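You operate a simulated robot arm through the tools that you are given. There is no shell and no other tool. Be economical: measure what you need, move in short steps, check, and stop when the job is done.

The job below is to be done with a simulated two-armed robot. You get a single attempt, and the scene is never put back.

TASK
The stew is done: turn it off, cover it, rest it ten seconds.
Fine: knob off first; small glass lid, from the top drawer; rest it on the worktop between the hobs while you shut the drawer. Where these are worked on the way, their far stop is far enough and under half their travel is too little: top drawer.

It is judged by the outcome, as a careful person would: the job done as asked, and still so three seconds after it is handed in. It fails if anything else is knocked over, pushed out of place, dropped, spilled or broken. Lids that push on must go on centred and level and be pressed home; caps that screw on are set level and turned clockwise until they are tight.

THE ROBOT
Two 7-joint arms with two-finger parallel grippers on one trunk, on a base that drives. Base frame: it is fixed to the floor where the robot stands at the start and does not move with it; the origin is under the middle of the robot, x ahead of it, y to its left, z up. Lengths are in mm, angles in rad, forces in N, time in s.
The left shoulder is at the start at [20, 113, 1322], the right one opposite. Places, roughly: burner knob [500, 0, 900]; small glass lid (17x17x6 cm) [500, 0, 500]; top drawer [600, -300, 600]; worktop between the hobs [700, -300, 900]. Payload 1.57 kg a hand.
Tool frame (each hand has its own): the origin (TCP) lies between the finger pads and is the grasp point; the fingertips stand 30 mm ahead of it; z points along the fingers, y is the line along which they close. The gripper opens to 80 mm. The fingers are 17 mm wide and 12 mm thick; the gripper's body (40 by 82 mm) begins 80 mm behind the TCP.
Orientation is that of the tool frame in the base frame, as a unit quaternion [x, y, z, w]. With the fingers straight down and closing along the base's y, the tool's x points along the base's -x, its y along +y and its z along -z.

THE INTERFACE
- The arms move only by the tool jog_arm. It takes "left_moves", "right_moves" or both (then of equal length, played together; a hand with none holds still); each is a list of rows, each a list of 7 numbers: the turn, a rotation vector about the tool's x, y, z in rad, then the shift along the tool's x, y, z in mm, then the opening, from 0 (shut) to 1 (fully open). In form: [[wx, wy, wz, x, y, z, claw], ...]. A call has 1 to 10 rows; each row shifts and turns the commanded pose from where the row before left it, along the tool's axes as they then stand. A row lasts 0.2 s, in which the tool goes at most 50 mm and 0.15 rad; a call with a longer step from one row to the next is refused whole, and so is a gripper value outside its range. A pose out of reach is approached as far as the arm can. The call stops where the force on the tool passes 90 N (or 10 N more than at its start, if that is more) or the arm is blocked; 0.2 s more then pass. Each finger travels about 45 mm/s and halts on what it meets, pressing with about 29 N; the grip force reading is that of the motor and also rises with nothing between the fingers. The clock runs only during rows and for 0.2 s after the last one: add rows that do not move to give the fingers time. The reply holds the time, the measured pose of the TCP, the force on the tool along the base axes, the opening and the grip force, in the units named above and with some noise, with the torque about the TCP (base axes, N m) and any sound that the robot's microphone picked up.
- Cameras (640 x 400 px; columns grow to the right, rows downward): "scene" is now at [87.7, -40.3, 1442.6]; the picture's right is [-0.48, -0.88, 0.00], its down [-0.54, 0.29, -0.79] and it looks along [0.69, -0.38, -0.61] (base axes); focal length 214 px, centre (320, 200). "left" rides on the left gripper at [72, 7, -122] in its tool frame; the picture's right is [-0.09, 1.00, 0.00], its down [-0.84, -0.08, -0.54] and it looks along [-0.54, -0.05, 0.84] (tool axes); focal length 238 px, centre (320, 200). "right" rides on the right gripper at [72, -7, -122] in its tool frame; the picture's right is [0.09, 1.00, 0.00], its down [-0.84, 0.08, -0.54] and it looks along [-0.54, 0.05, 0.84] (tool axes); focal length 238 px, centre (320, 200). There is no depth. A picture from a camera that has moved, and an enlarged one, comes with that camera's place and axes in the base frame and with its lens.
- get_image(camera): a new picture of that camera. The clock stands still meanwhile.
- move_column(by): slides the trunk up (or, below 0, down) by that many mm; the arms and the scene camera ride with it, the base frame stays. It gives what a move gives, with no picture.
- roll_base(legs): drives the robot by 1 to 6 legs, each [ahead, left, turn to the left] in mm, mm and rad, along the robot's own axes; the way and the turn of a leg run together, so that a leg with both is an arc; at most 1500 mm and 3.142 rad a leg. The arms and the cameras ride along, it lands a little off, and it stops where it bumps. It gives what a move gives.
- pan_tilt(pan, tilt): turns the head with the scene camera to pan (to the left, within 1.396 rad either way) and tilt (down, from -0.506 to 1.204), counted from straight ahead of the robot. It gives what a move gives.
- inspect(camera, box): a new picture of the part [left, top, right, bottom] of that camera's present view, enlarged. The clock stands still meanwhile.
- hand_in(): hands the job in; it is judged then, once.

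Work in short steps. Places have to be worked out from the pictures, the camera data and where the tool is seen: move nearer, look again, correct. Check each grasp and each placing, and mend what went wrong. You have 120 turns and 88 pictures in all, those below and enlarged ones among them. Open the grippers and draw the arms clear of the work before you hand the job in, unless the task says otherwise; then end with one line.

The tools are called after "Request:" as a command line: name --argument value ..., lists and objects as JSON in quotes. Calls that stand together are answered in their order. jog_arm: Moves the arms, as the interface text tells. Its arguments: {"type":"object","properties":{"left_moves":{"type":"array"},"right_moves":{"type":"array"}},"required":[]} The other tools are called the same way: move_column (by) slides the trunk up or down; roll_base (legs) drives the base; pan_tilt (pan, tilt) turns the head that bears the scene camera; get_image (camera) takes a picture; inspect (camera, box) takes an enlarged picture of a part of a camera's view; hand_in () hands the job in.

At the start:

```text
t: 0.0
left_eef_pos: [399.5, 16.1, 1331.6]
left_tcp_rot: [0.0, 1.0, -0.001, 0.0]
left_wrist_force: [0.1, -0.4, -0.4]
left_torque: [-0.04, 0.0, 0.03]
left_gripper_width: 80.3
left_finger_force: 0.1
right_eef_pos: [286.5, -279.1, 1364.3]
right_tcp_rot: [0.0, 1.0, 0.0, -0.001]
right_wrist_force: [-1.2, -0.8, -0.2]
right_torque: [-0.02, -0.02, 0.03]
right_gripper_width: 80.0
right_finger_force: 0.1
trunk travel left (down, up): [-375.0, 195.0]
robot x, y, heading: [-1.8, -0.2, 0.001]
head pan, tilt: [-0.499, 0.66]
```

scene: 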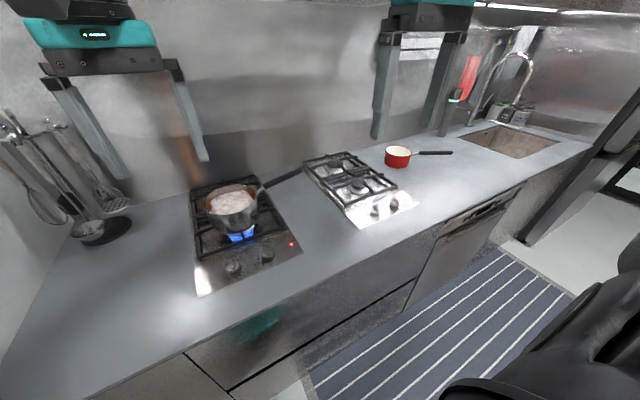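
right: 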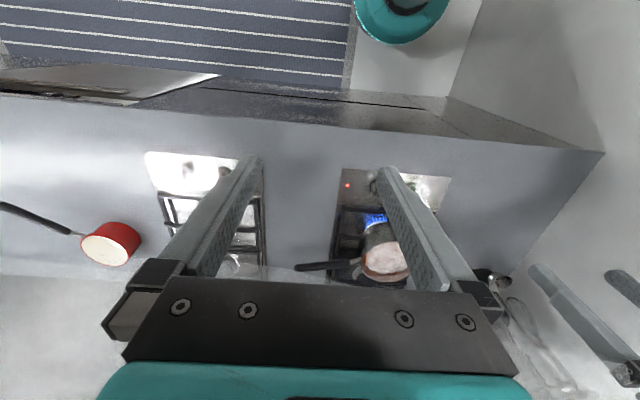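
left: 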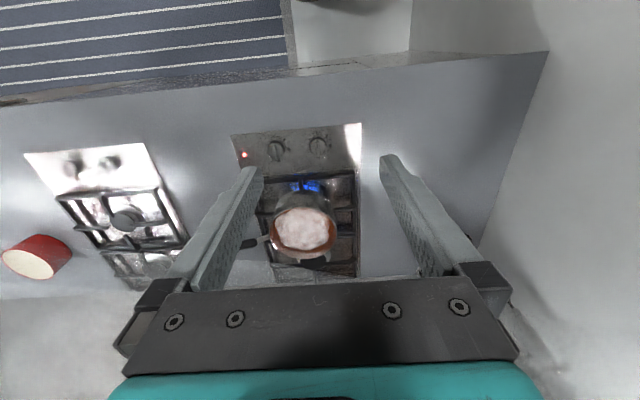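

I'll look closely at the lit hob and the counter front before moving.

Request:
inspect --camera "scene" --box '[170, 160, 330, 300]'

Request:
inspect --camera "left" --box '[220, 110, 380, 290]'

Request:
inspect --camera "scene" --box '[80, 200, 560, 400]'

```text
2.86 times, centred on (250, 230) of scene
camera zoom: at [87.7, -40.3, 1442.6], right [-0.48, -0.88, 0.0], down [-0.54, 0.29, -0.79], along [0.69, -0.38, -0.61], focal length 613 px, centre (520, 114)
```

zoom: 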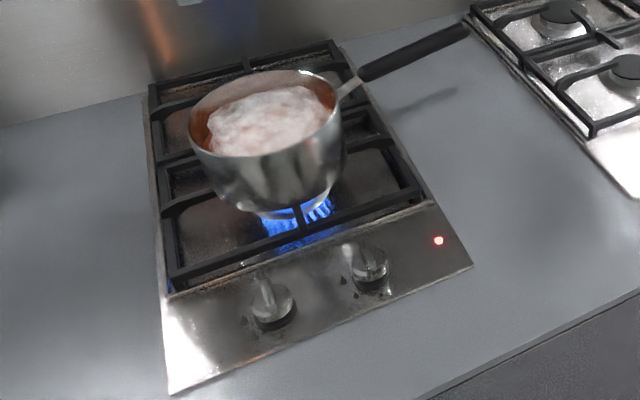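

```text
2.22 times, centred on (300, 200) of left
camera zoom: at [327.7, 23.0, 1454.1], right [0.09, 1.0, 0.0], down [0.84, -0.08, 0.54], along [0.54, -0.05, -0.84], focal length 530 px, centre (364, 200)
```

zoom: 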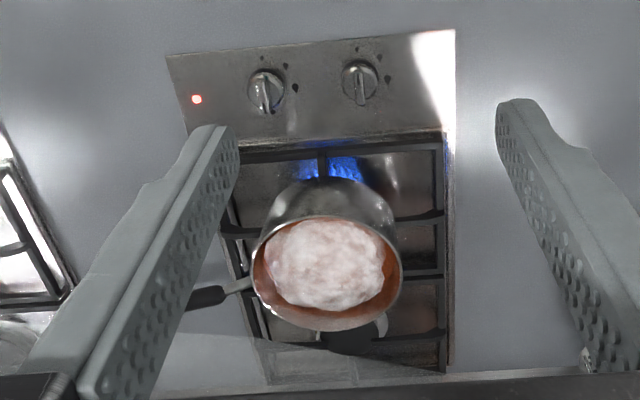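

```text
1.33 times, centred on (320, 300) of scene
camera zoom: at [87.7, -40.3, 1442.6], right [-0.48, -0.88, 0.0], down [-0.54, 0.29, -0.79], along [0.69, -0.38, -0.61], focal length 286 px, centre (320, 67)
```

zoom: 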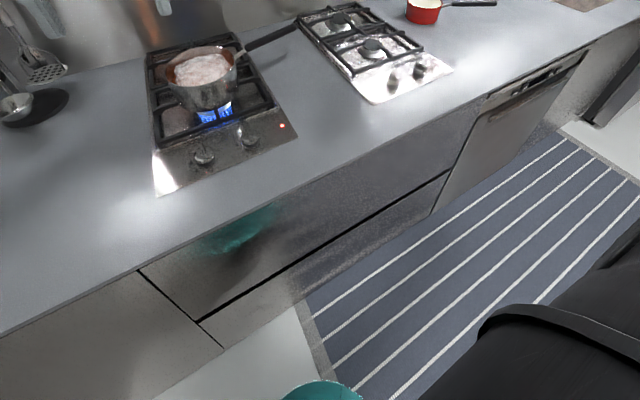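

Zooming in tightly on the knobs to see which one is turned on.

Request:
inspect --camera "left" --box '[255, 120, 345, 176]'

Request:
inspect --camera "scene" --box '[215, 235, 295, 285]'

Request:
inspect --camera "right" --box '[140, 70, 460, 270]'

```text
7.11 times, centred on (300, 148) of left
camera zoom: at [327.7, 23.0, 1454.1], right [0.09, 1.0, 0.0], down [0.84, -0.08, 0.54], along [0.54, -0.05, -0.84], focal length 1695 px, centre (462, 570)
```

zoom: 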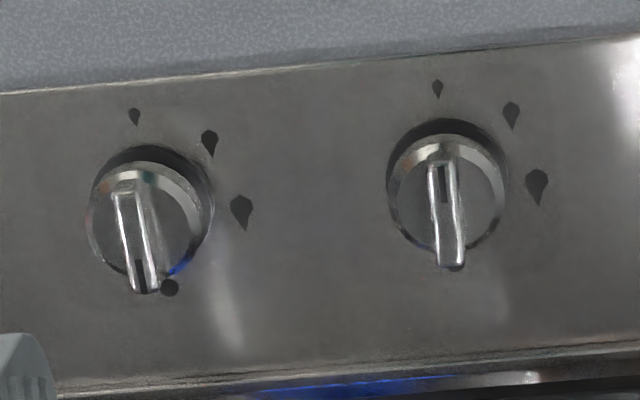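

```text
8.00 times, centred on (255, 260) of scene
camera zoom: at [87.7, -40.3, 1442.6], right [-0.48, -0.88, 0.0], down [-0.54, 0.29, -0.79], along [0.69, -0.38, -0.61], focal length 1716 px, centre (840, -280)
```

zoom: 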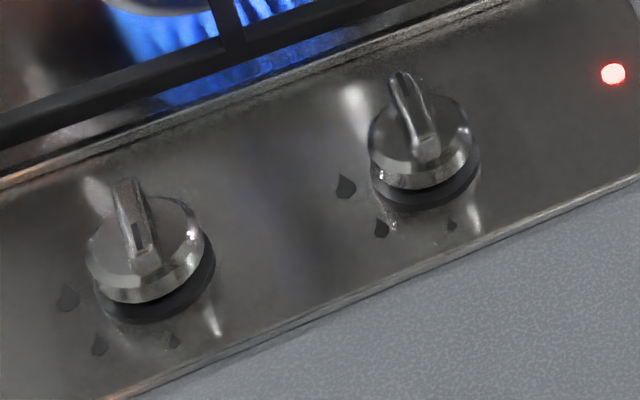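

```text
2.00 times, centred on (300, 170) of right
camera zoom: at [216.2, -286.9, 1485.7], right [-0.09, 1.0, 0.0], down [0.84, 0.08, 0.54], along [0.54, 0.05, -0.84], focal length 477 px, centre (360, 260)
```

zoom: 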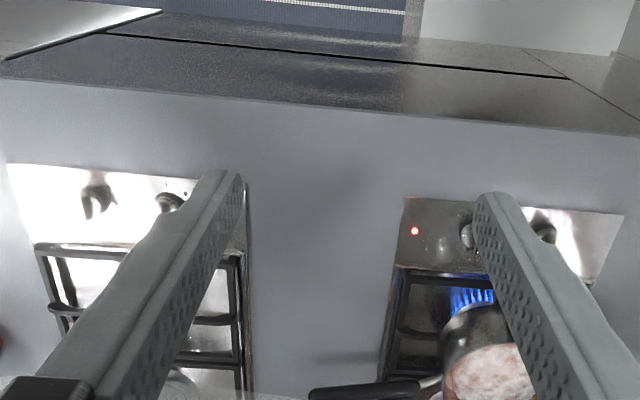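

The left knob (y≈4) has its mark at the low flame, toward the robot, so it is the lit one. Its off mark is at the back, so it needs a 180° clockwise turn seen from above. I'll lower the trunk so the arms reach further over the worktop.

Request:
move_column --by -280

Request:
get_image --camera "scene"

Request:
get_image --camera "left"

```text
t: 2.8
left_eef_pos: [401.1, 15.8, 1052.4]
left_tcp_rot: [0.001, 1.0, 0.0, 0.0]
left_wrist_force: [-0.4, 0.0, -0.2]
left_torque: [-0.02, -0.01, -0.03]
left_gripper_width: 79.9
left_finger_force: 0.1
right_eef_pos: [287.8, -280.1, 1084.0]
right_tcp_rot: [0.0, 1.0, 0.0, 0.0]
right_wrist_force: [-0.3, 0.0, 0.3]
right_torque: [0.0, 0.01, -0.02]
right_gripper_width: 79.8
right_finger_force: 0.0
trunk travel left (down, up): [-95.0, 475.0]
robot x, y, heading: [-3.4, -0.7, -0.002]
head pan, tilt: [-0.499, 0.66]
```

```text
78 pictures are left
camera scene: at [87.7, -40.2, 1162.7], right [-0.48, -0.88, 0.0], down [-0.54, 0.29, -0.79], along [0.69, -0.38, -0.61], focal length 214 px, centre (320, 200)
```

scene: 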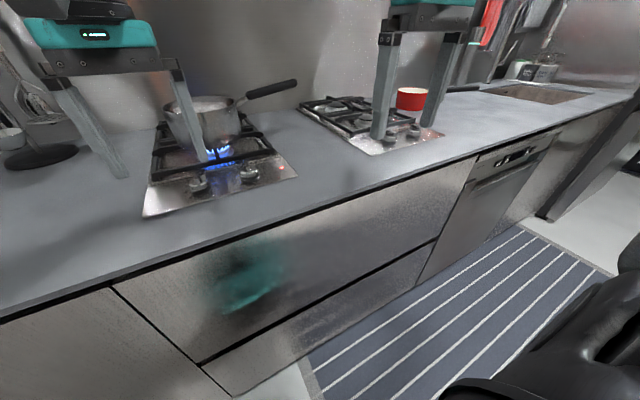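

```text
77 pictures are left
camera left: at [327.6, 23.1, 1174.2], right [0.09, 1.0, 0.0], down [0.84, -0.08, 0.54], along [0.54, -0.05, -0.84], focal length 238 px, centre (320, 200)
```

left: 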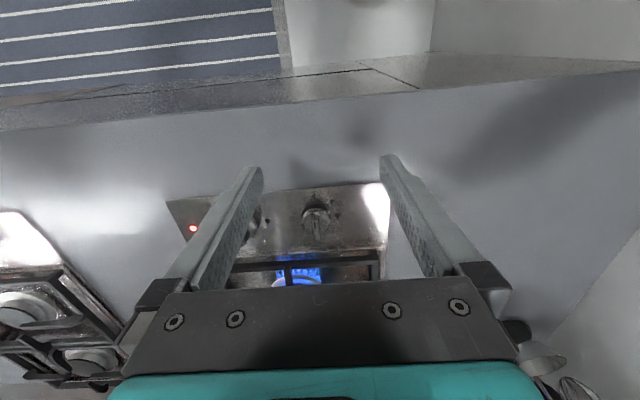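

From the two left-camera views the knob triangulates to about [535, -2, 896]. I'll move the left hand forward above it at the current height, with the fingers half closed.

Request:
jog_arm --left_moves '[[0, 0, 0, -34, -4, 0, 0.7], [0, 0, 0, -34, -5, 0, 0.6], [0, 0, 0, -33, -5, 0, 0.6], [0, 0, 0, -33, -4, 0, 0.6], [0, 0, 0, 0, 0, 20, 0.6], [0, 0, 0, 0, 0, 20, 0.6]]'

Request:
get_image --camera "left"

```text
t: 4.2
left_eef_pos: [513.1, 5.5, 1002.1]
left_tcp_rot: [0.0, 1.0, 0.0, 0.0]
left_wrist_force: [0.0, 0.7, 0.1]
left_torque: [0.01, -0.04, 0.0]
left_gripper_width: 48.1
left_finger_force: 0.1
left hand out of reach, approached as far as the arm can: row 4
right_eef_pos: [287.5, -278.8, 1083.7]
right_tcp_rot: [0.0, 1.0, -0.001, 0.0]
right_wrist_force: [0.6, 0.7, -0.4]
right_torque: [-0.02, 0.01, 0.04]
right_gripper_width: 79.8
right_finger_force: 0.0
trunk travel left (down, up): [-95.0, 475.0]
robot x, y, heading: [-2.0, 0.9, -0.001]
head pan, tilt: [-0.499, 0.66]
```

```text
76 pictures are left
camera left: at [439.7, 12.5, 1124.7], right [0.09, 1.0, 0.0], down [0.84, -0.08, 0.54], along [0.54, -0.05, -0.84], focal length 238 px, centre (320, 200)
```

left: 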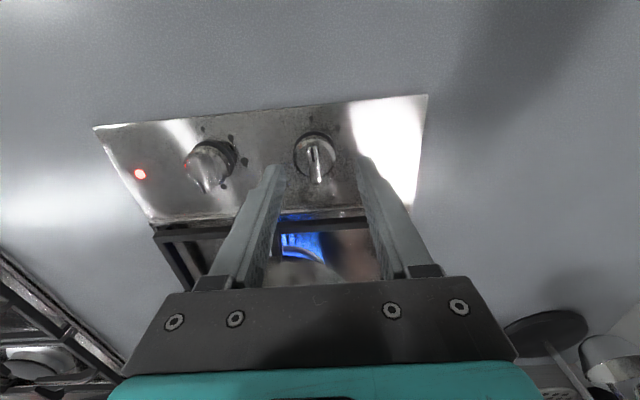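

The knob is confirmed near [532, -1], and the arm is at the edge of its reach. I'll drive the base 70 mm ahead; the hand is well above everything it could touch, and short of the pot.

Request:
roll_base --legs '[[70, 0, 0]]'

Request:
get_image --camera "left"

```text
t: 5.2
left_eef_pos: [583.3, 6.1, 1003.2]
left_tcp_rot: [0.0, 1.0, -0.001, 0.0]
left_wrist_force: [0.0, 1.1, 0.3]
left_torque: [0.0, 0.03, -0.01]
left_gripper_width: 48.1
left_finger_force: 0.1
right_eef_pos: [356.5, -280.7, 1084.1]
right_tcp_rot: [0.0, 1.0, 0.0, 0.0]
right_wrist_force: [1.2, 0.5, 0.3]
right_torque: [0.02, 0.04, 0.01]
right_gripper_width: 79.7
right_finger_force: 0.0
trunk travel left (down, up): [-95.0, 475.0]
robot x, y, heading: [71.7, 1.2, -0.001]
head pan, tilt: [-0.499, 0.66]
```

```text
75 pictures are left
camera left: at [509.8, 12.2, 1124.7], right [0.09, 1.0, 0.0], down [0.84, -0.08, 0.54], along [0.54, -0.05, -0.84], focal length 238 px, centre (320, 200)
```

left: 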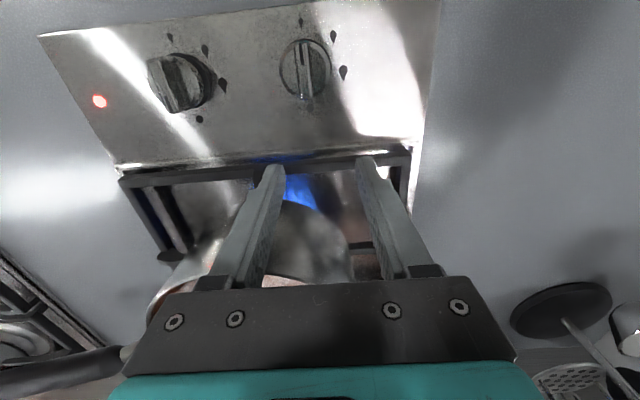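

Intersecting the two views puts the knob at about [522, -1] with its top near z 920. I'll move above it and go partway down, then look.

Request:
jog_arm --left_moves '[[0, 0, 0, 30, -4, 0, 0.5], [0, 0, 0, 30, -4, 0, 0.5], [0, 0, 0, 0, 0, 20, 0.5], [0, 0, 0, 0, 0, 20, 0.5], [0, 0, 0, 0, 0, 0, 0.5]]'

Request:
get_image --camera "left"

Request:
inspect --camera "scene" --box '[40, 100, 320, 275]'

```text
t: 6.4
left_eef_pos: [521.9, -2.1, 963.2]
left_tcp_rot: [0.0, 1.0, 0.0, 0.0]
left_wrist_force: [-0.1, -0.8, 0.5]
left_torque: [0.04, -0.01, 0.0]
left_gripper_width: 40.0
left_finger_force: 0.1
right_eef_pos: [356.3, -279.4, 1083.4]
right_tcp_rot: [0.002, 1.0, 0.0, 0.0]
right_wrist_force: [0.0, 0.1, -0.2]
right_torque: [-0.01, 0.0, -0.02]
right_gripper_width: 79.7
right_finger_force: 0.1
trunk travel left (down, up): [-95.0, 475.0]
robot x, y, heading: [69.6, 4.0, 0.0]
head pan, tilt: [-0.499, 0.66]
```

```text
74 pictures are left
camera left: at [449.5, 4.7, 1084.9], right [0.09, 1.0, 0.0], down [0.84, -0.08, 0.54], along [0.54, -0.05, -0.84], focal length 238 px, centre (320, 200)
```

left: 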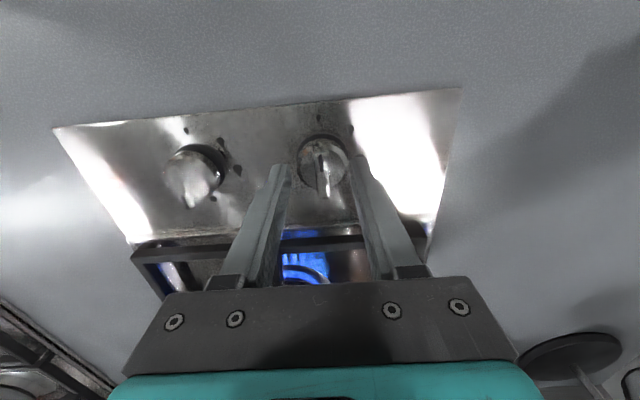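

```text
2.29 times, centred on (180, 188) of scene
camera zoom: at [157.3, -40.3, 1162.6], right [-0.48, -0.88, 0.0], down [-0.54, 0.29, -0.79], along [0.69, -0.38, -0.61], focal length 490 px, centre (640, 229)
```

zoom: 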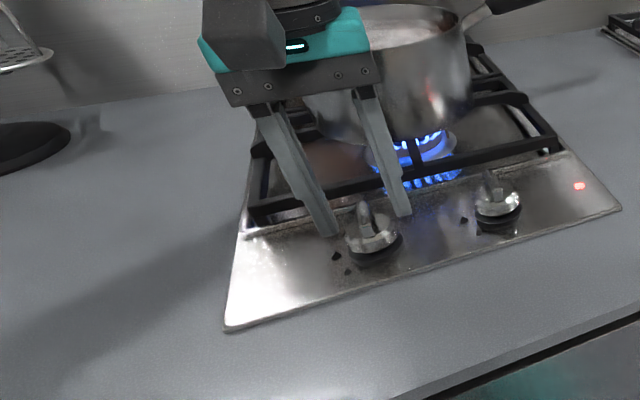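

The fingertips line up with the knob blade (about 2 mm short in x). I'll go down around the blade with force watched, then close.

Request:
jog_arm --left_moves '[[0, 0, 0, -2, 1, 8, 0.5], [0, 0, 0, 0, 0, 8, 0.5], [0, 0, 0, 0, 0, 6, 0.5], [0, 0, 0, 0, 0, 0, 0.5]]'

Request:
inspect --camera "scene" --box '[140, 140, 300, 240]'

```text
t: 7.4
left_eef_pos: [524.6, -1.8, 941.3]
left_tcp_rot: [0.0, 1.0, 0.0, 0.0]
left_wrist_force: [-0.1, 0.6, -0.6]
left_torque: [0.01, 0.0, 0.0]
left_gripper_width: 40.2
left_finger_force: 0.1
right_eef_pos: [357.3, -279.0, 1084.0]
right_tcp_rot: [0.001, 1.0, 0.0, 0.0]
right_wrist_force: [-0.3, -1.2, -0.9]
right_torque: [0.02, 0.0, 0.0]
right_gripper_width: 80.0
right_finger_force: 0.0
trunk travel left (down, up): [-95.0, 475.0]
robot x, y, heading: [68.1, 3.6, 0.001]
head pan, tilt: [-0.499, 0.66]
```

```text
4.00 times, centred on (220, 190) of scene
camera zoom: at [157.3, -40.3, 1162.6], right [-0.48, -0.88, 0.0], down [-0.54, 0.29, -0.79], along [0.69, -0.38, -0.61], focal length 858 px, centre (720, 240)
```

zoom: 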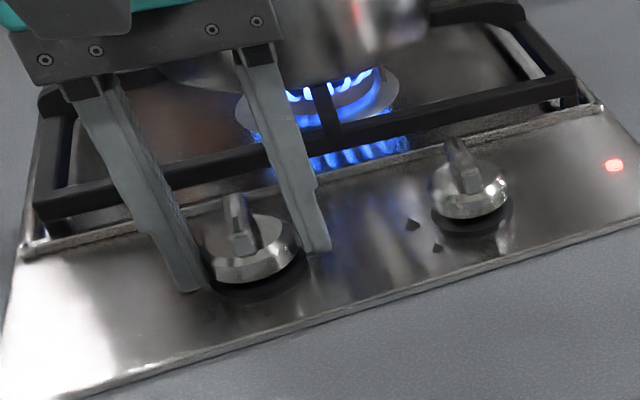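

No contact so far. I'll close the fingers and see from the width whether they hold the blade or the disc.

Request:
jog_arm --left_moves '[[0, 0, 0, 0, 0, 0, 0.3], [0, 0, 0, 0, 0, 0, 0.15], [0, 0, 0, 0, 0, 0, 0], [0, 0, 0, 0, 0, 0, 0]]'

Request:
inspect --camera "scene" --box '[140, 140, 300, 240]'

```text
t: 8.4
left_eef_pos: [524.2, 0.3, 941.6]
left_tcp_rot: [0.0, 1.0, 0.0, 0.0]
left_wrist_force: [-0.5, 4.1, -1.3]
left_torque: [0.1, 0.07, -0.03]
left_gripper_width: 36.6
left_finger_force: 43.0
right_eef_pos: [356.7, -279.1, 1085.0]
right_tcp_rot: [0.001, 1.0, 0.0, 0.0]
right_wrist_force: [0.2, 0.2, 0.1]
right_torque: [0.0, 0.01, 0.04]
right_gripper_width: 80.0
right_finger_force: 0.1
trunk travel left (down, up): [-95.0, 475.0]
robot x, y, heading: [69.6, -1.9, -0.001]
head pan, tilt: [-0.499, 0.66]
```

```text
4.00 times, centred on (220, 190) of scene
camera zoom: at [157.3, -39.8, 1162.6], right [-0.48, -0.88, 0.0], down [-0.54, 0.29, -0.79], along [0.69, -0.38, -0.61], focal length 858 px, centre (720, 240)
```

zoom: 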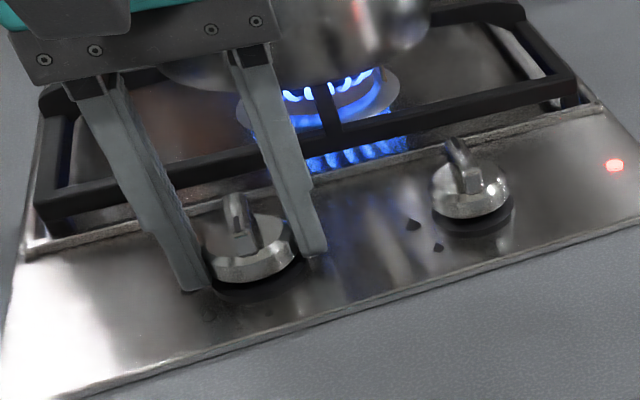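

The fingers hold the round skirt (36.6 mm), not the blade. I'll reopen, lift 11 mm and close on the blade, which gives a better turn.

Request:
jog_arm --left_moves '[[0, 0, 0, 0, 0, 0, 0.5], [0, 0, 0, 0, 0, -6, 0.5], [0, 0, 0, 0, 0, -5, 0.5], [0, 0, 0, 0, 0, 0, 0.3], [0, 0, 0, 0, 0, 0, 0.1], [0, 0, 0, 0, 0, 0, 0], [0, 0, 0, 0, 0, 0, 0], [0, 0, 0, 0, 0, 0, 0]]'

Request:
inspect --camera "scene" --box '[140, 140, 300, 240]'

```text
t: 10.2
left_eef_pos: [524.7, 0.8, 952.8]
left_tcp_rot: [0.0, 1.0, 0.0, 0.0]
left_wrist_force: [0.9, 6.9, -2.1]
left_torque: [0.18, -0.03, 0.02]
left_gripper_width: 36.7
left_finger_force: 43.0
right_eef_pos: [356.2, -279.6, 1085.2]
right_tcp_rot: [0.0, 1.0, 0.0, -0.001]
right_wrist_force: [0.1, -0.6, 1.0]
right_torque: [0.02, 0.0, 0.0]
right_gripper_width: 80.0
right_finger_force: 0.0
trunk travel left (down, up): [-95.0, 475.0]
robot x, y, heading: [64.6, 2.7, 0.001]
head pan, tilt: [-0.499, 0.66]
```

```text
4.00 times, centred on (220, 190) of scene
camera zoom: at [157.5, -39.5, 1162.6], right [-0.48, -0.88, 0.0], down [-0.54, 0.29, -0.79], along [0.69, -0.38, -0.61], focal length 858 px, centre (720, 240)
```

zoom: 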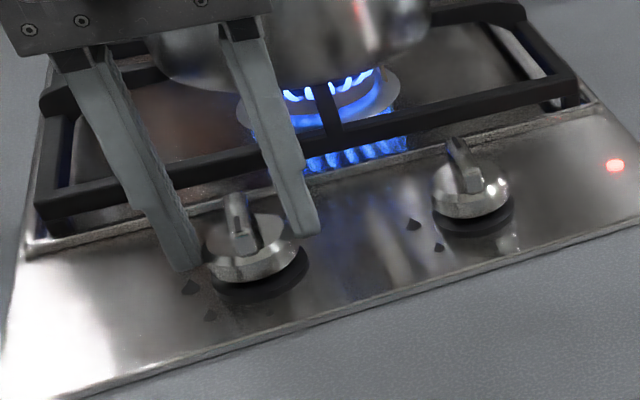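

It is still on the skirt, so the skirt is taller than I thought. I'll lift 9 mm more and try again.

Request:
jog_arm --left_moves '[[0, 0, 0, 0, 0, 0, 0.5], [0, 0, 0, 0, 0, -5, 0.5], [0, 0, 0, 0, 0, -4, 0.5], [0, 0, 0, 0, 0, 0, 0.3], [0, 0, 0, 0, 0, 0, 0.1], [0, 0, 0, 0, 0, 0, 0], [0, 0, 0, 0, 0, 0, 0], [0, 0, 0, 0, 0, 0, 0]]'

Request:
inspect --camera "scene" --box '[140, 140, 300, 240]'

```text
t: 12.0
left_eef_pos: [523.8, 0.1, 960.7]
left_tcp_rot: [0.0, 1.0, -0.001, 0.0]
left_wrist_force: [-1.5, 4.5, -0.3]
left_torque: [0.17, 0.08, -0.01]
left_gripper_width: 9.2
left_finger_force: 27.7
right_eef_pos: [356.9, -280.8, 1084.8]
right_tcp_rot: [-0.001, 1.0, 0.0, 0.001]
right_wrist_force: [-0.8, 0.6, 0.4]
right_torque: [0.0, -0.01, 0.0]
right_gripper_width: 80.1
right_finger_force: 0.1
trunk travel left (down, up): [-95.0, 475.0]
robot x, y, heading: [70.9, 1.5, -0.002]
head pan, tilt: [-0.499, 0.66]
```

```text
4.00 times, centred on (220, 190) of scene
camera zoom: at [157.1, -39.7, 1162.7], right [-0.48, -0.88, 0.0], down [-0.54, 0.29, -0.79], along [0.69, -0.38, -0.61], focal length 858 px, centre (720, 240)
```

zoom: 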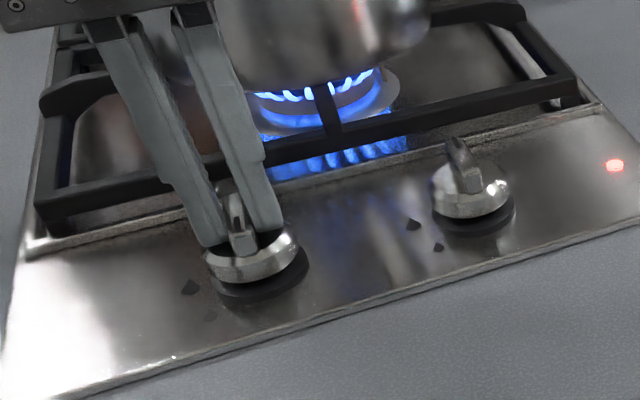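

Now it grips the blade (9.2 mm). I'll turn clockwise seen from above (tool +z) by about 1.5 rad and check.

Request:
jog_arm --left_moves '[[0, 0, 0.15, 0, 1, 0, 0], [0, 0, 0.15, 0, 0, 0, 0], [0, 0, 0.15, 0, 0, 0, 0], [0, 0, 0.15, 0, 0, 0, 0], [0, 0, 0.15, 0, 0, 0, 0], [0, 0, 0.15, 0, 0, 0, 0], [0, 0, 0.15, 0, 0, 0, 0], [0, 0, 0.15, 0, 0, 0, 0], [0, 0, 0.15, 0, 0, 0, 0], [0, 0, 0.15, 0, 0, 0, 0]]'

Request:
inspect --camera "scene" --box '[140, 140, 300, 240]'

```text
t: 14.2
left_eef_pos: [521.2, 5.6, 958.2]
left_tcp_rot: [0.453, 0.891, -0.008, 0.003]
left_wrist_force: [-5.7, -32.7, 3.0]
left_torque: [-0.69, -0.14, -0.18]
left_gripper_width: 9.4
left_finger_force: 27.9
left hand out of reach, approached as far as the arm can: row 7, 8, 9, 10
right_eef_pos: [356.3, -282.6, 1083.9]
right_tcp_rot: [0.001, 1.0, 0.002, 0.001]
right_wrist_force: [-1.0, -0.4, 0.5]
right_torque: [0.01, -0.04, -0.04]
right_gripper_width: 80.2
right_finger_force: 0.0
trunk travel left (down, up): [-95.0, 475.0]
robot x, y, heading: [69.4, 1.9, -0.002]
head pan, tilt: [-0.499, 0.66]
```

```text
4.00 times, centred on (220, 190) of scene
camera zoom: at [156.5, -44.0, 1162.6], right [-0.48, -0.88, 0.0], down [-0.54, 0.3, -0.79], along [0.69, -0.38, -0.61], focal length 858 px, centre (720, 240)
```

zoom: 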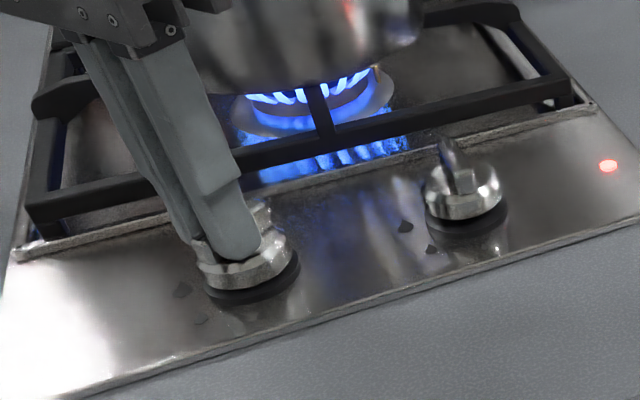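

The knob turned about 54° before the wrist reached its limit. I'll release, lift, and wind the wrist back to regrip the symmetric blade half a turn the other way.

Request:
jog_arm --left_moves '[[0, 0, 0, 0, 0, 0, 0.2], [0, 0, 0, 0, 0, 0, 0.4], [0, 0, 0, 0, 0, -20, 0.4], [0, 0, 0, 0, 0, -20, 0.4], [0, 0, -0.15, 0, 0, 0, 0.4], [0, 0, -0.15, 0, 0, 0, 0.4], [0, 0, -0.15, 0, 0, 0, 0.4], [0, 0, -0.15, 0, 0, 0, 0.4], [0, 0, -0.15, 0, 0, 0, 0.4], [0, 0, -0.15, 0, 0, 0, 0.4]]'

Request:
inspect --camera "scene" --box '[140, 140, 300, 240]'

```text
t: 16.4
left_eef_pos: [518.6, 13.5, 996.2]
left_tcp_rot: [0.014, 1.0, -0.002, -0.002]
left_wrist_force: [-1.1, 0.4, 0.4]
left_torque: [0.0, 0.01, 0.01]
left_gripper_width: 31.8
left_finger_force: 0.0
left hand out of reach, approached as far as the arm can: row 4
right_eef_pos: [356.7, -279.9, 1084.3]
right_tcp_rot: [0.001, 1.0, 0.0, -0.001]
right_wrist_force: [-0.4, 0.2, 0.1]
right_torque: [-0.01, 0.01, -0.03]
right_gripper_width: 80.0
right_finger_force: 0.0
trunk travel left (down, up): [-95.0, 475.0]
robot x, y, heading: [67.9, 3.8, -0.004]
head pan, tilt: [-0.499, 0.66]
```

```text
4.00 times, centred on (220, 190) of scene
camera zoom: at [157.3, -40.3, 1162.6], right [-0.48, -0.88, 0.0], down [-0.54, 0.29, -0.79], along [0.69, -0.38, -0.61], focal length 858 px, centre (720, 240)
```

zoom: 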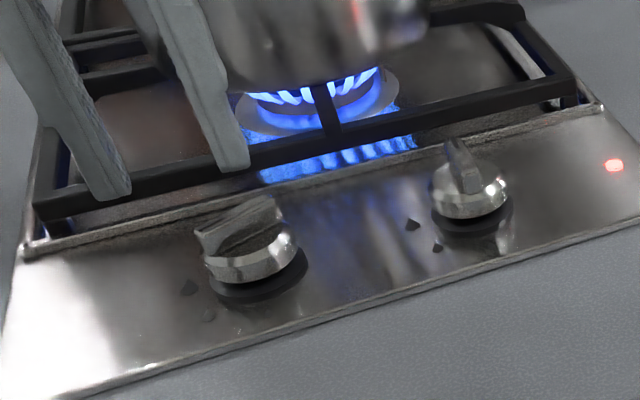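

The wrist is back at yaw 0 and the knob blade stands at about 54°. I'll recentre over the knob and keep winding the other way.

Request:
jog_arm --left_moves '[[0, 0, 0, -4, -12, 0, 0.4], [0, 0, -0.15, 0, 0, 0, 0.4], [0, 0, -0.15, 0, 0, 0, 0.4], [0, 0, -0.15, 0, 0, 0, 0.4], [0, 0, -0.15, 0, 0, 0, 0.4], [0, 0, -0.15, 0, 0, 0, 0.4], [0, 0, -0.15, 0, 0, 0, 0.4], [0, 0, -0.15, 0, 0, 0, 0.4], [0, 0, -0.15, 0, 0, 0, 0.4], [0, 0, -0.15, 0, 0, 0, 0.4]]'

```text
t: 18.6
left_eef_pos: [522.0, 2.3, 995.6]
left_tcp_rot: [-0.614, 0.789, 0.0, -0.004]
left_wrist_force: [0.4, 0.1, 0.5]
left_torque: [0.02, 0.0, 0.02]
left_gripper_width: 32.2
left_finger_force: 0.1
right_eef_pos: [356.7, -279.7, 1084.4]
right_tcp_rot: [0.0, 1.0, 0.0, -0.001]
right_wrist_force: [-0.4, -0.2, 0.1]
right_torque: [0.0, 0.0, 0.0]
right_gripper_width: 80.1
right_finger_force: 0.1
trunk travel left (down, up): [-95.0, 475.0]
robot x, y, heading: [70.4, 1.4, 0.003]
head pan, tilt: [-0.499, 0.66]
```

All clear at -76°. I'll continue to about -126°.

Request:
jog_arm --left_moves '[[0, 0, -0.15, 0, 0, 0, 0.4], [0, 0, -0.15, 0, 0, 0, 0.4], [0, 0, -0.15, 0, 0, 0, 0.4], [0, 0, -0.15, 0, 0, 0, 0.4], [0, 0, -0.15, 0, 0, 0, 0.4], [0, 0, -0.12, 0, 0, 0, 0.4]]'

Request:
inspect --camera "scene" --box '[140, 140, 300, 240]'

Request:
get_image --camera "left"

```text
t: 20.0
left_eef_pos: [524.5, 0.3, 996.4]
left_tcp_rot: [0.889, -0.458, 0.0, 0.003]
left_wrist_force: [-0.7, -0.6, 0.4]
left_torque: [-0.03, -0.03, 0.01]
left_gripper_width: 31.9
left_finger_force: 0.1
right_eef_pos: [356.2, -279.2, 1084.0]
right_tcp_rot: [0.001, 1.0, 0.0, 0.0]
right_wrist_force: [-0.2, -0.2, 0.1]
right_torque: [0.02, 0.04, 0.0]
right_gripper_width: 80.2
right_finger_force: 0.0
trunk travel left (down, up): [-95.0, 475.0]
robot x, y, heading: [69.4, 1.4, -0.0]
head pan, tilt: [-0.499, 0.66]
```

```text
4.00 times, centred on (220, 190) of scene
camera zoom: at [157.3, -40.3, 1162.6], right [-0.48, -0.88, 0.0], down [-0.54, 0.29, -0.79], along [0.69, -0.38, -0.61], focal length 858 px, centre (720, 240)
```

zoom: 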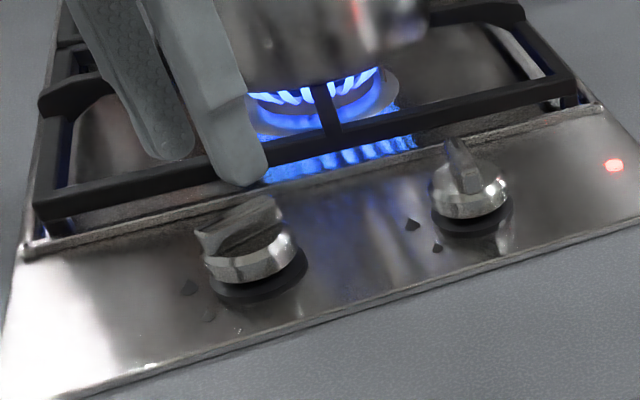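

```text
65 pictures are left
camera left: at [559.3, -60.8, 1118.4], right [-0.86, -0.5, 0.01], down [-0.42, 0.73, 0.54], along [-0.28, 0.46, -0.84], focal length 238 px, centre (320, 200)
```

left: 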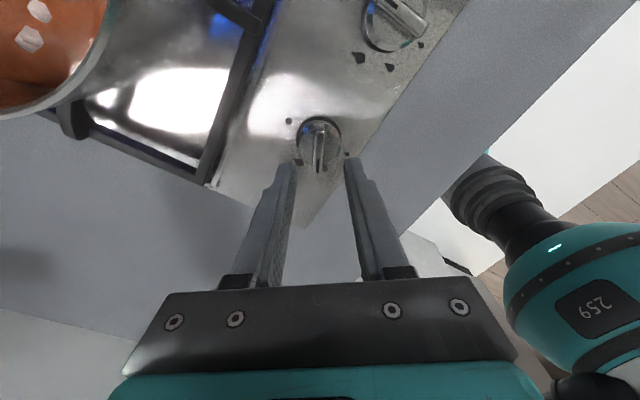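

The blade is aligned between the fingers. I'll lower to z≈960 and close.

Request:
jog_arm --left_moves '[[0, 0, 0, 0, 0, 18, 0.4], [0, 0, 0, 0, 0, 18, 0.4], [0, 0, 0, 0, 0, 0, 0.2], [0, 0, 0, 0, 0, 0, 0], [0, 0, 0, 0, 0, 0, 0], [0, 0, 0, 0, 0, 0, 0]]'

```text
t: 21.4
left_eef_pos: [523.6, 1.9, 959.8]
left_tcp_rot: [0.889, -0.458, 0.0, 0.003]
left_wrist_force: [3.6, 3.8, -1.4]
left_torque: [0.01, -0.25, 0.0]
left_gripper_width: 9.2
left_finger_force: 27.8
right_eef_pos: [357.7, -279.3, 1084.9]
right_tcp_rot: [0.0, 1.0, 0.0, -0.001]
right_wrist_force: [-0.5, -0.4, 0.2]
right_torque: [-0.02, -0.01, -0.03]
right_gripper_width: 80.1
right_finger_force: 0.0
trunk travel left (down, up): [-95.0, 475.0]
robot x, y, heading: [65.2, 0.1, -0.001]
head pan, tilt: [-0.499, 0.66]
```

The blade is gripped. I'll turn 1.5 rad clockwise, then the remainder.

Request:
jog_arm --left_moves '[[0, 0, 0.15, 0, 0, 0, 0], [0, 0, 0.15, 0, 0, 0, 0], [0, 0, 0.15, 0, 0, 0, 0], [0, 0, 0.15, 0, 0, 0, 0], [0, 0, 0.15, 0, 0, 0, 0], [0, 0, 0.15, 0, 0, 0, 0], [0, 0, 0.15, 0, 0, 0, 0], [0, 0, 0.15, 0, 0, 0, 0], [0, 0, 0.15, 0, 0, 0, 0], [0, 0, 0.15, 0, 0, 0, 0]]'

Request:
jog_arm --left_moves '[[0, 0, 0.15, 0, 0, 0, 0], [0, 0, 0.15, 0, 0, 0, 0], [0, 0, 0.15, 0, 0, 0, 0], [0, 0, 0.15, 0, 0, 0, 0], [0, 0, 0.1, 0, 0, 0, 0], [0, 0, 0.05, 0, 0, 0, 0], [0, 0, 0, 0, 0, 0, 0]]'

Request:
inspect --camera "scene" --box '[140, 140, 300, 240]'

```text
t: 23.6
left_eef_pos: [526.9, 1.8, 961.0]
left_tcp_rot: [-0.337, 0.942, -0.003, 0.0]
left_wrist_force: [24.5, 0.8, -0.5]
left_torque: [-0.35, -0.19, 0.04]
left_gripper_width: 9.3
left_finger_force: 27.7
right_eef_pos: [359.6, -280.8, 1083.2]
right_tcp_rot: [0.001, 1.0, 0.0, -0.001]
right_wrist_force: [-0.4, -0.1, 0.1]
right_torque: [0.02, -0.03, -0.01]
right_gripper_width: 80.1
right_finger_force: 0.0
trunk travel left (down, up): [-95.0, 475.0]
robot x, y, heading: [69.2, -1.3, -0.0]
head pan, tilt: [-0.499, 0.66]
```

```text
t: 25.2
left_eef_pos: [525.5, -0.5, 961.1]
left_tcp_rot: [0.03, 1.0, -0.002, 0.0]
left_wrist_force: [21.4, -8.0, 0.5]
left_torque: [0.01, -0.58, 0.52]
left_gripper_width: 9.7
left_finger_force: 27.8
right_eef_pos: [358.5, -279.9, 1082.6]
right_tcp_rot: [0.0, 1.0, 0.001, -0.001]
right_wrist_force: [0.5, -0.2, -0.3]
right_torque: [-0.02, -0.02, -0.01]
right_gripper_width: 80.1
right_finger_force: 0.1
trunk travel left (down, up): [-95.0, 475.0]
robot x, y, heading: [67.8, 0.1, -0.0]
head pan, tilt: [-0.499, 0.66]
```

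```text
4.00 times, centred on (220, 190) of scene
camera zoom: at [159.6, -41.2, 1162.4], right [-0.48, -0.88, 0.0], down [-0.54, 0.29, -0.79], along [0.69, -0.38, -0.61], focal length 858 px, centre (720, 240)
```

zoom: 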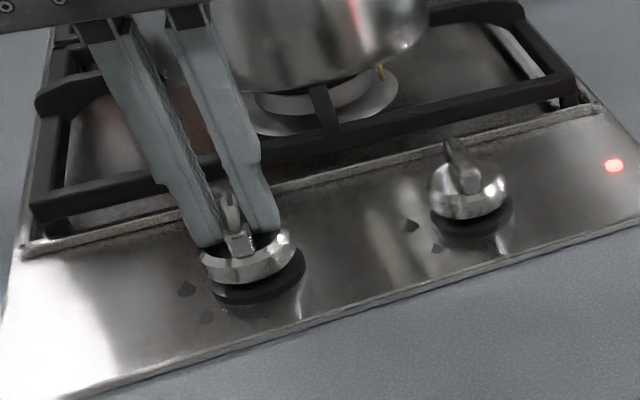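

The flame is out and a stop torque was felt. I'll release, lift and pull the left hand back toward the robot.

Request:
jog_arm --left_moves '[[0, 0, 0, 0, 0, 0, 0.2], [0, 0, 0, 0, 0, 0, 0.4], [0, 0, 0, 0, 0, -40, 0.4], [0, 0, 0, 0, 0, -40, 0.4], [0, 0, 0, 40, 0, -30, 0.4], [0, 0, 0, 50, 0, 0, 0.4], [0, 0, 0, 40, 0, 0, 0.4]]'

Request:
get_image --camera "scene"

Request:
inspect --camera "scene" --box '[140, 140, 300, 240]'

```text
t: 26.8
left_eef_pos: [392.6, 10.0, 1070.4]
left_tcp_rot: [0.031, 1.0, -0.002, -0.001]
left_wrist_force: [0.1, 1.6, 0.9]
left_torque: [-0.01, 0.01, -0.02]
left_gripper_width: 31.9
left_finger_force: 0.1
right_eef_pos: [357.1, -279.4, 1085.0]
right_tcp_rot: [0.0, 1.0, 0.0, 0.0]
right_wrist_force: [0.5, 0.5, -0.2]
right_torque: [0.0, 0.01, -0.02]
right_gripper_width: 80.1
right_finger_force: 0.2
trunk travel left (down, up): [-95.0, 475.0]
robot x, y, heading: [71.1, -3.0, -0.003]
head pan, tilt: [-0.499, 0.66]
```

```text
63 pictures are left
camera scene: at [157.2, -40.2, 1162.6], right [-0.48, -0.88, 0.0], down [-0.54, 0.29, -0.79], along [0.69, -0.38, -0.61], focal length 214 px, centre (320, 200)
```

scene: 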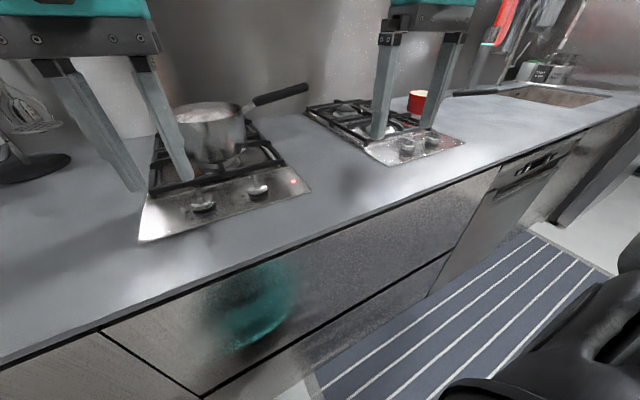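

```text
4.00 times, centred on (220, 190) of scene
camera zoom: at [157.2, -40.2, 1162.6], right [-0.48, -0.88, 0.0], down [-0.54, 0.29, -0.79], along [0.69, -0.38, -0.61], focal length 858 px, centre (720, 240)
```

zoom: 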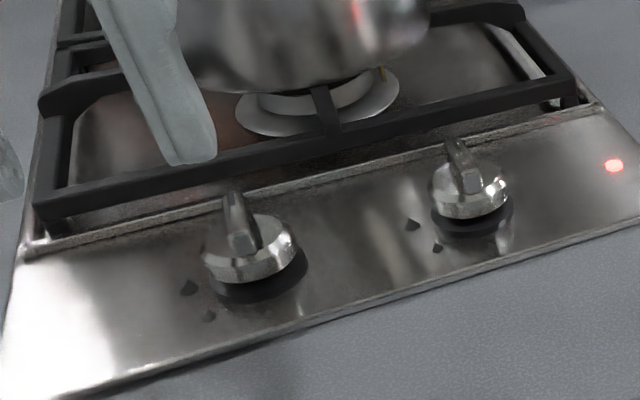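

The knob is off and the flame is out. Next is the drawer: I'll back away and look at its front, since I see only a dark slot under the worktop and no handle.

Request:
roll_base --legs '[[-500, 0, 0]]'

Request:
pan_tilt --pan -0.35 --tilt 0.5

Request:
get_image --camera "scene"

```text
t: 29.8
left_eef_pos: [-109.2, 10.0, 1070.6]
left_tcp_rot: [0.03, 1.0, -0.002, -0.002]
left_wrist_force: [0.3, 0.3, -0.1]
left_torque: [-0.01, -0.01, 0.01]
left_gripper_width: 32.0
left_finger_force: 0.0
right_eef_pos: [-147.8, -280.4, 1083.7]
right_tcp_rot: [-0.001, 1.0, 0.0, 0.0]
right_wrist_force: [-0.4, 1.7, -0.8]
right_torque: [0.0, 0.02, 0.01]
right_gripper_width: 79.9
right_finger_force: 0.1
trunk travel left (down, up): [-95.0, 475.0]
robot x, y, heading: [-432.5, 2.2, 0.004]
head pan, tilt: [-0.499, 0.66]
```

```text
t: 30.5
left_eef_pos: [-108.9, 10.9, 1071.0]
left_tcp_rot: [0.03, 1.0, -0.003, -0.002]
left_wrist_force: [-0.2, -0.2, 0.5]
left_torque: [0.02, 0.0, 0.0]
left_gripper_width: 32.2
left_finger_force: 0.1
right_eef_pos: [-145.6, -279.6, 1083.5]
right_tcp_rot: [0.0, 1.0, 0.0, 0.0]
right_wrist_force: [0.1, 0.4, 0.5]
right_torque: [-0.03, 0.0, 0.0]
right_gripper_width: 79.9
right_finger_force: 0.0
trunk travel left (down, up): [-95.0, 475.0]
robot x, y, heading: [-433.5, 0.2, 0.001]
head pan, tilt: [-0.351, 0.499]
```

```text
61 pictures are left
camera scene: at [-336.4, -30.4, 1176.9], right [-0.34, -0.94, 0.0], down [-0.45, 0.16, -0.88], along [0.82, -0.3, -0.48], focal length 214 px, centre (320, 200)
```

scene: 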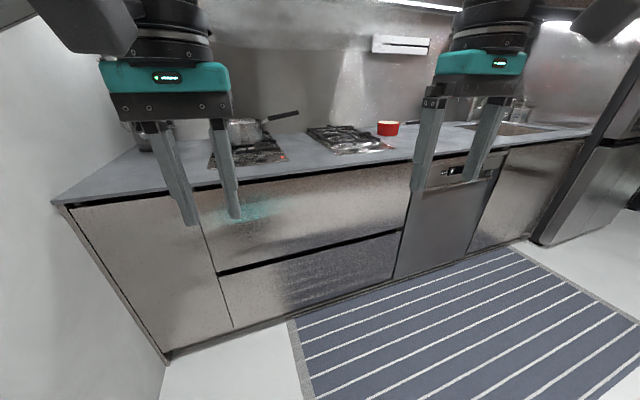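

Request:
inspect --camera "scene" --box '[190, 140, 430, 290]'

Request:
inspect --camera "scene" --box '[270, 155, 350, 205]'

```text
2.67 times, centred on (310, 215) of scene
camera zoom: at [-336.4, -30.4, 1176.9], right [-0.34, -0.94, 0.0], down [-0.45, 0.16, -0.88], along [0.82, -0.3, -0.48], focal length 572 px, centre (347, 160)
```

zoom: 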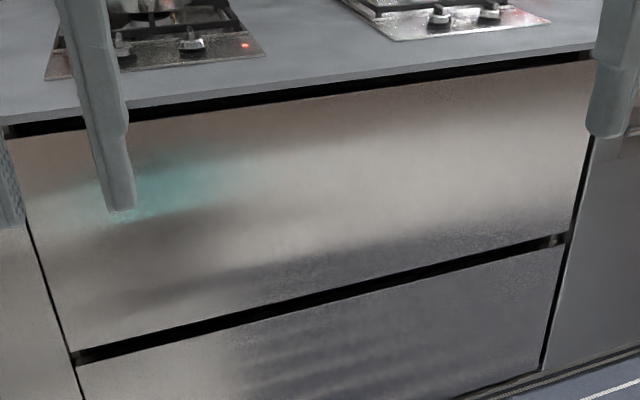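

```text
8.00 times, centred on (310, 180) of scene
camera zoom: at [-336.4, -30.4, 1176.9], right [-0.34, -0.94, 0.0], down [-0.45, 0.16, -0.88], along [0.82, -0.3, -0.48], focal length 1716 px, centre (400, 360)
```

zoom: 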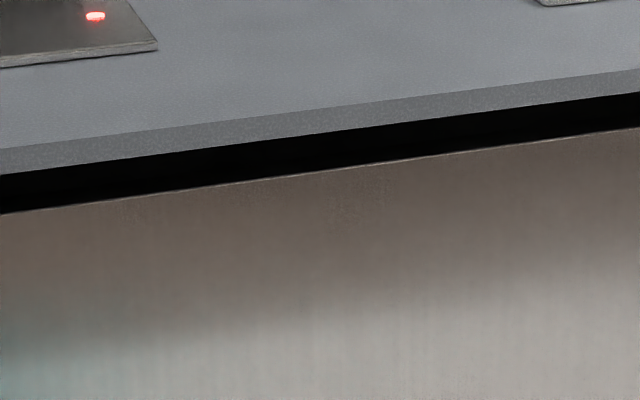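

There is no handle, only a finger slot of about 20 mm between the worktop underside and the panel's top edge (z≈870 to 890, x≈375). To get a close view I'll lower the trunk and pitch the right hand forward, well away from the cabinet.

Request:
move_column --by -90

Request:
jog_arm --right_moves '[[0, 0, 0, -40, 0, 10, 0.0], [0, 0, 0, -40, 0, 10, 0.0], [0, -0.14, 0, -10, 0, 20, 0], [0, -0.14, 0, -10, 0, 10, 0], [0, -0.14, 0, -10, 0, 10, 0], [0, -0.14, 0, 0, 0, 0, 0], [0, -0.14, 0, 0, 0, 0, 0], [0, -0.14, 0, 0, 0, 0, 0], [0, -0.14, 0, 0, 0, 0, 0], [0, -0.14, 0, 0, 0, 0, 0]]'

Request:
get_image --camera "right"

```text
t: 31.8
left_eef_pos: [-108.5, 9.6, 979.7]
left_tcp_rot: [0.029, 1.0, -0.002, -0.002]
left_wrist_force: [-0.3, -0.4, 0.9]
left_torque: [0.0, 0.03, -0.01]
left_gripper_width: 32.1
left_finger_force: 0.1
right_eef_pos: [-146.4, -279.8, 995.2]
right_tcp_rot: [0.001, 1.0, 0.0, 0.0]
right_wrist_force: [-0.6, 0.3, -0.2]
right_torque: [0.02, 0.01, 0.0]
right_gripper_width: 80.2
right_finger_force: 0.0
trunk travel left (down, up): [-5.0, 565.0]
robot x, y, heading: [-432.6, -1.6, 0.0]
head pan, tilt: [-0.351, 0.499]
```

```text
t: 34.0
left_eef_pos: [-108.7, 10.9, 981.1]
left_tcp_rot: [0.03, 1.0, -0.003, -0.002]
left_wrist_force: [-0.1, 0.5, -0.7]
left_torque: [-0.01, -0.04, -0.03]
left_gripper_width: 31.8
left_finger_force: 0.1
right_eef_pos: [-33.0, -279.0, 938.2]
right_tcp_rot: [0.0, 0.847, -0.001, 0.532]
right_wrist_force: [-0.8, 0.0, -0.7]
right_torque: [-0.01, 0.01, 0.0]
right_gripper_width: 0.0
right_finger_force: 21.6
trunk travel left (down, up): [-5.0, 565.0]
robot x, y, heading: [-434.7, -2.0, -0.004]
head pan, tilt: [-0.351, 0.499]
```

```text
58 pictures are left
camera right: at [-172.9, -286.3, 926.9], right [-0.04, 1.0, -0.08], down [-0.13, 0.08, 0.99], along [0.99, 0.05, 0.12], focal length 238 px, centre (320, 200)
```

right: 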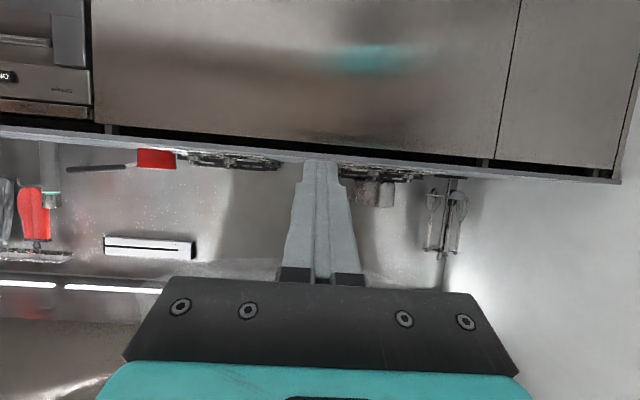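

The view is nearly level with the slot. Zooming in to measure it.

Request:
inspect --camera "right" --box '[240, 120, 320, 170]'

Request:
inspect --camera "right" --box '[440, 130, 520, 180]'

```text
8.00 times, centred on (280, 145) of right
camera zoom: at [-172.9, -286.3, 926.9], right [-0.04, 1.0, -0.08], down [-0.13, 0.08, 0.99], along [0.99, 0.05, 0.12], focal length 1907 px, centre (640, 640)
```

zoom: 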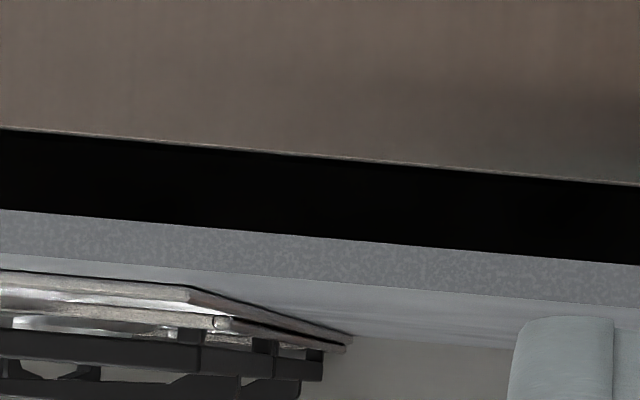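

```text
8.00 times, centred on (480, 155) of right
camera zoom: at [-172.9, -286.3, 926.9], right [-0.04, 1.0, -0.08], down [-0.13, 0.08, 0.99], along [0.99, 0.05, 0.12], focal length 1907 px, centre (-960, 560)
```

zoom: 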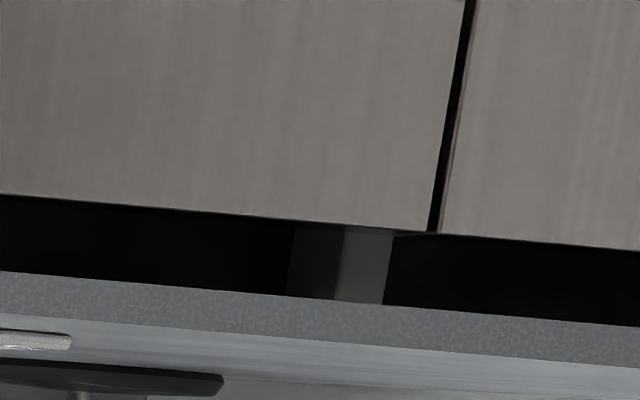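

Combining both views: worktop edge x≈383, underside z≈885, panel x≈392, panel top z≈862, so a gap of about 22 mm. Plan: slip the closed fingers in about 10° nose-down, press on the panel's top edge and draw back. First I'll level the hand to that pitch and lower it to slot height.

Request:
jog_arm --right_moves '[[0, -0.137, 0, 0, 0, 0, 0], [0, -0.137, 0, 0, 0, 0, 0], [0, 0, 0, 27, 0, 5, 0], [0, 0, 0, 27, 0, 5, 0], [0, 0, 0, 0, 0, 0, 0]]'

Request:
roll_base --legs '[[325, 0, 0]]'

Request:
get_image --camera "right"

Request:
get_image --camera "scene"

```text
t: 35.2
left_eef_pos: [-109.8, 10.1, 980.8]
left_tcp_rot: [0.029, 1.0, -0.003, -0.002]
left_wrist_force: [-0.2, 0.2, -0.3]
left_torque: [0.0, 0.01, -0.02]
left_gripper_width: 31.9
left_finger_force: 0.1
right_eef_pos: [-9.6, -292.1, 889.5]
right_tcp_rot: [0.0, 0.767, 0.0, 0.642]
right_wrist_force: [0.0, 0.5, 0.1]
right_torque: [-0.01, -0.02, 0.0]
right_gripper_width: 0.0
right_finger_force: 21.4
right hand out of reach, approached as far as the arm can: row 1, 2
trunk travel left (down, up): [-5.0, 565.0]
robot x, y, heading: [-432.7, 1.8, -0.003]
head pan, tilt: [-0.351, 0.499]
```

```text
t: 37.3
left_eef_pos: [219.4, 10.0, 980.1]
left_tcp_rot: [0.03, 1.0, -0.003, -0.003]
left_wrist_force: [0.1, -0.3, -0.5]
left_torque: [0.01, -0.02, -0.01]
left_gripper_width: 32.3
left_finger_force: 0.0
right_eef_pos: [316.7, -292.5, 888.9]
right_tcp_rot: [0.0, 0.767, 0.001, 0.642]
right_wrist_force: [-0.7, -0.4, -0.2]
right_torque: [-0.01, 0.0, 0.02]
right_gripper_width: 0.1
right_finger_force: 21.4
trunk travel left (down, up): [-5.0, 565.0]
robot x, y, heading: [-106.1, -0.9, -0.003]
head pan, tilt: [-0.351, 0.499]
```

```text
55 pictures are left
camera right: at [185.8, -299.3, 839.0], right [-0.02, 1.0, -0.09], down [-0.39, 0.08, 0.92], along [0.92, 0.05, 0.38], focal length 238 px, centre (320, 200)
```

right: 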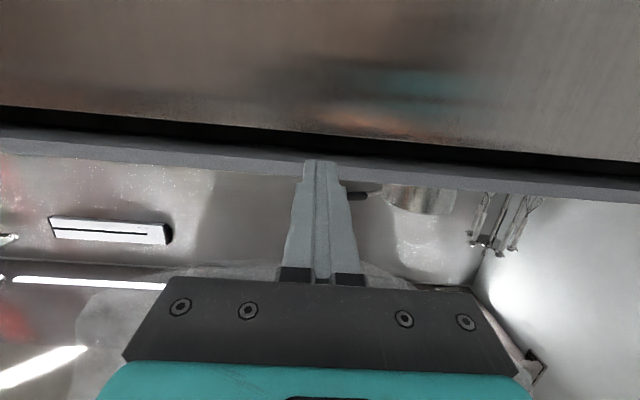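

```text
54 pictures are left
camera scene: at [-9.2, -30.0, 1086.9], right [-0.34, -0.94, 0.0], down [-0.45, 0.16, -0.88], along [0.82, -0.3, -0.48], focal length 214 px, centre (320, 200)
```

scene: 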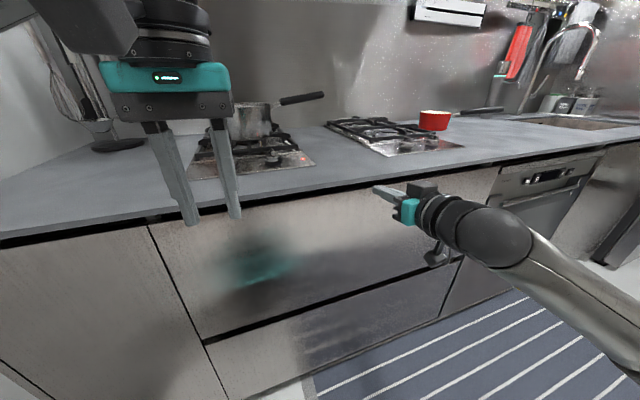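

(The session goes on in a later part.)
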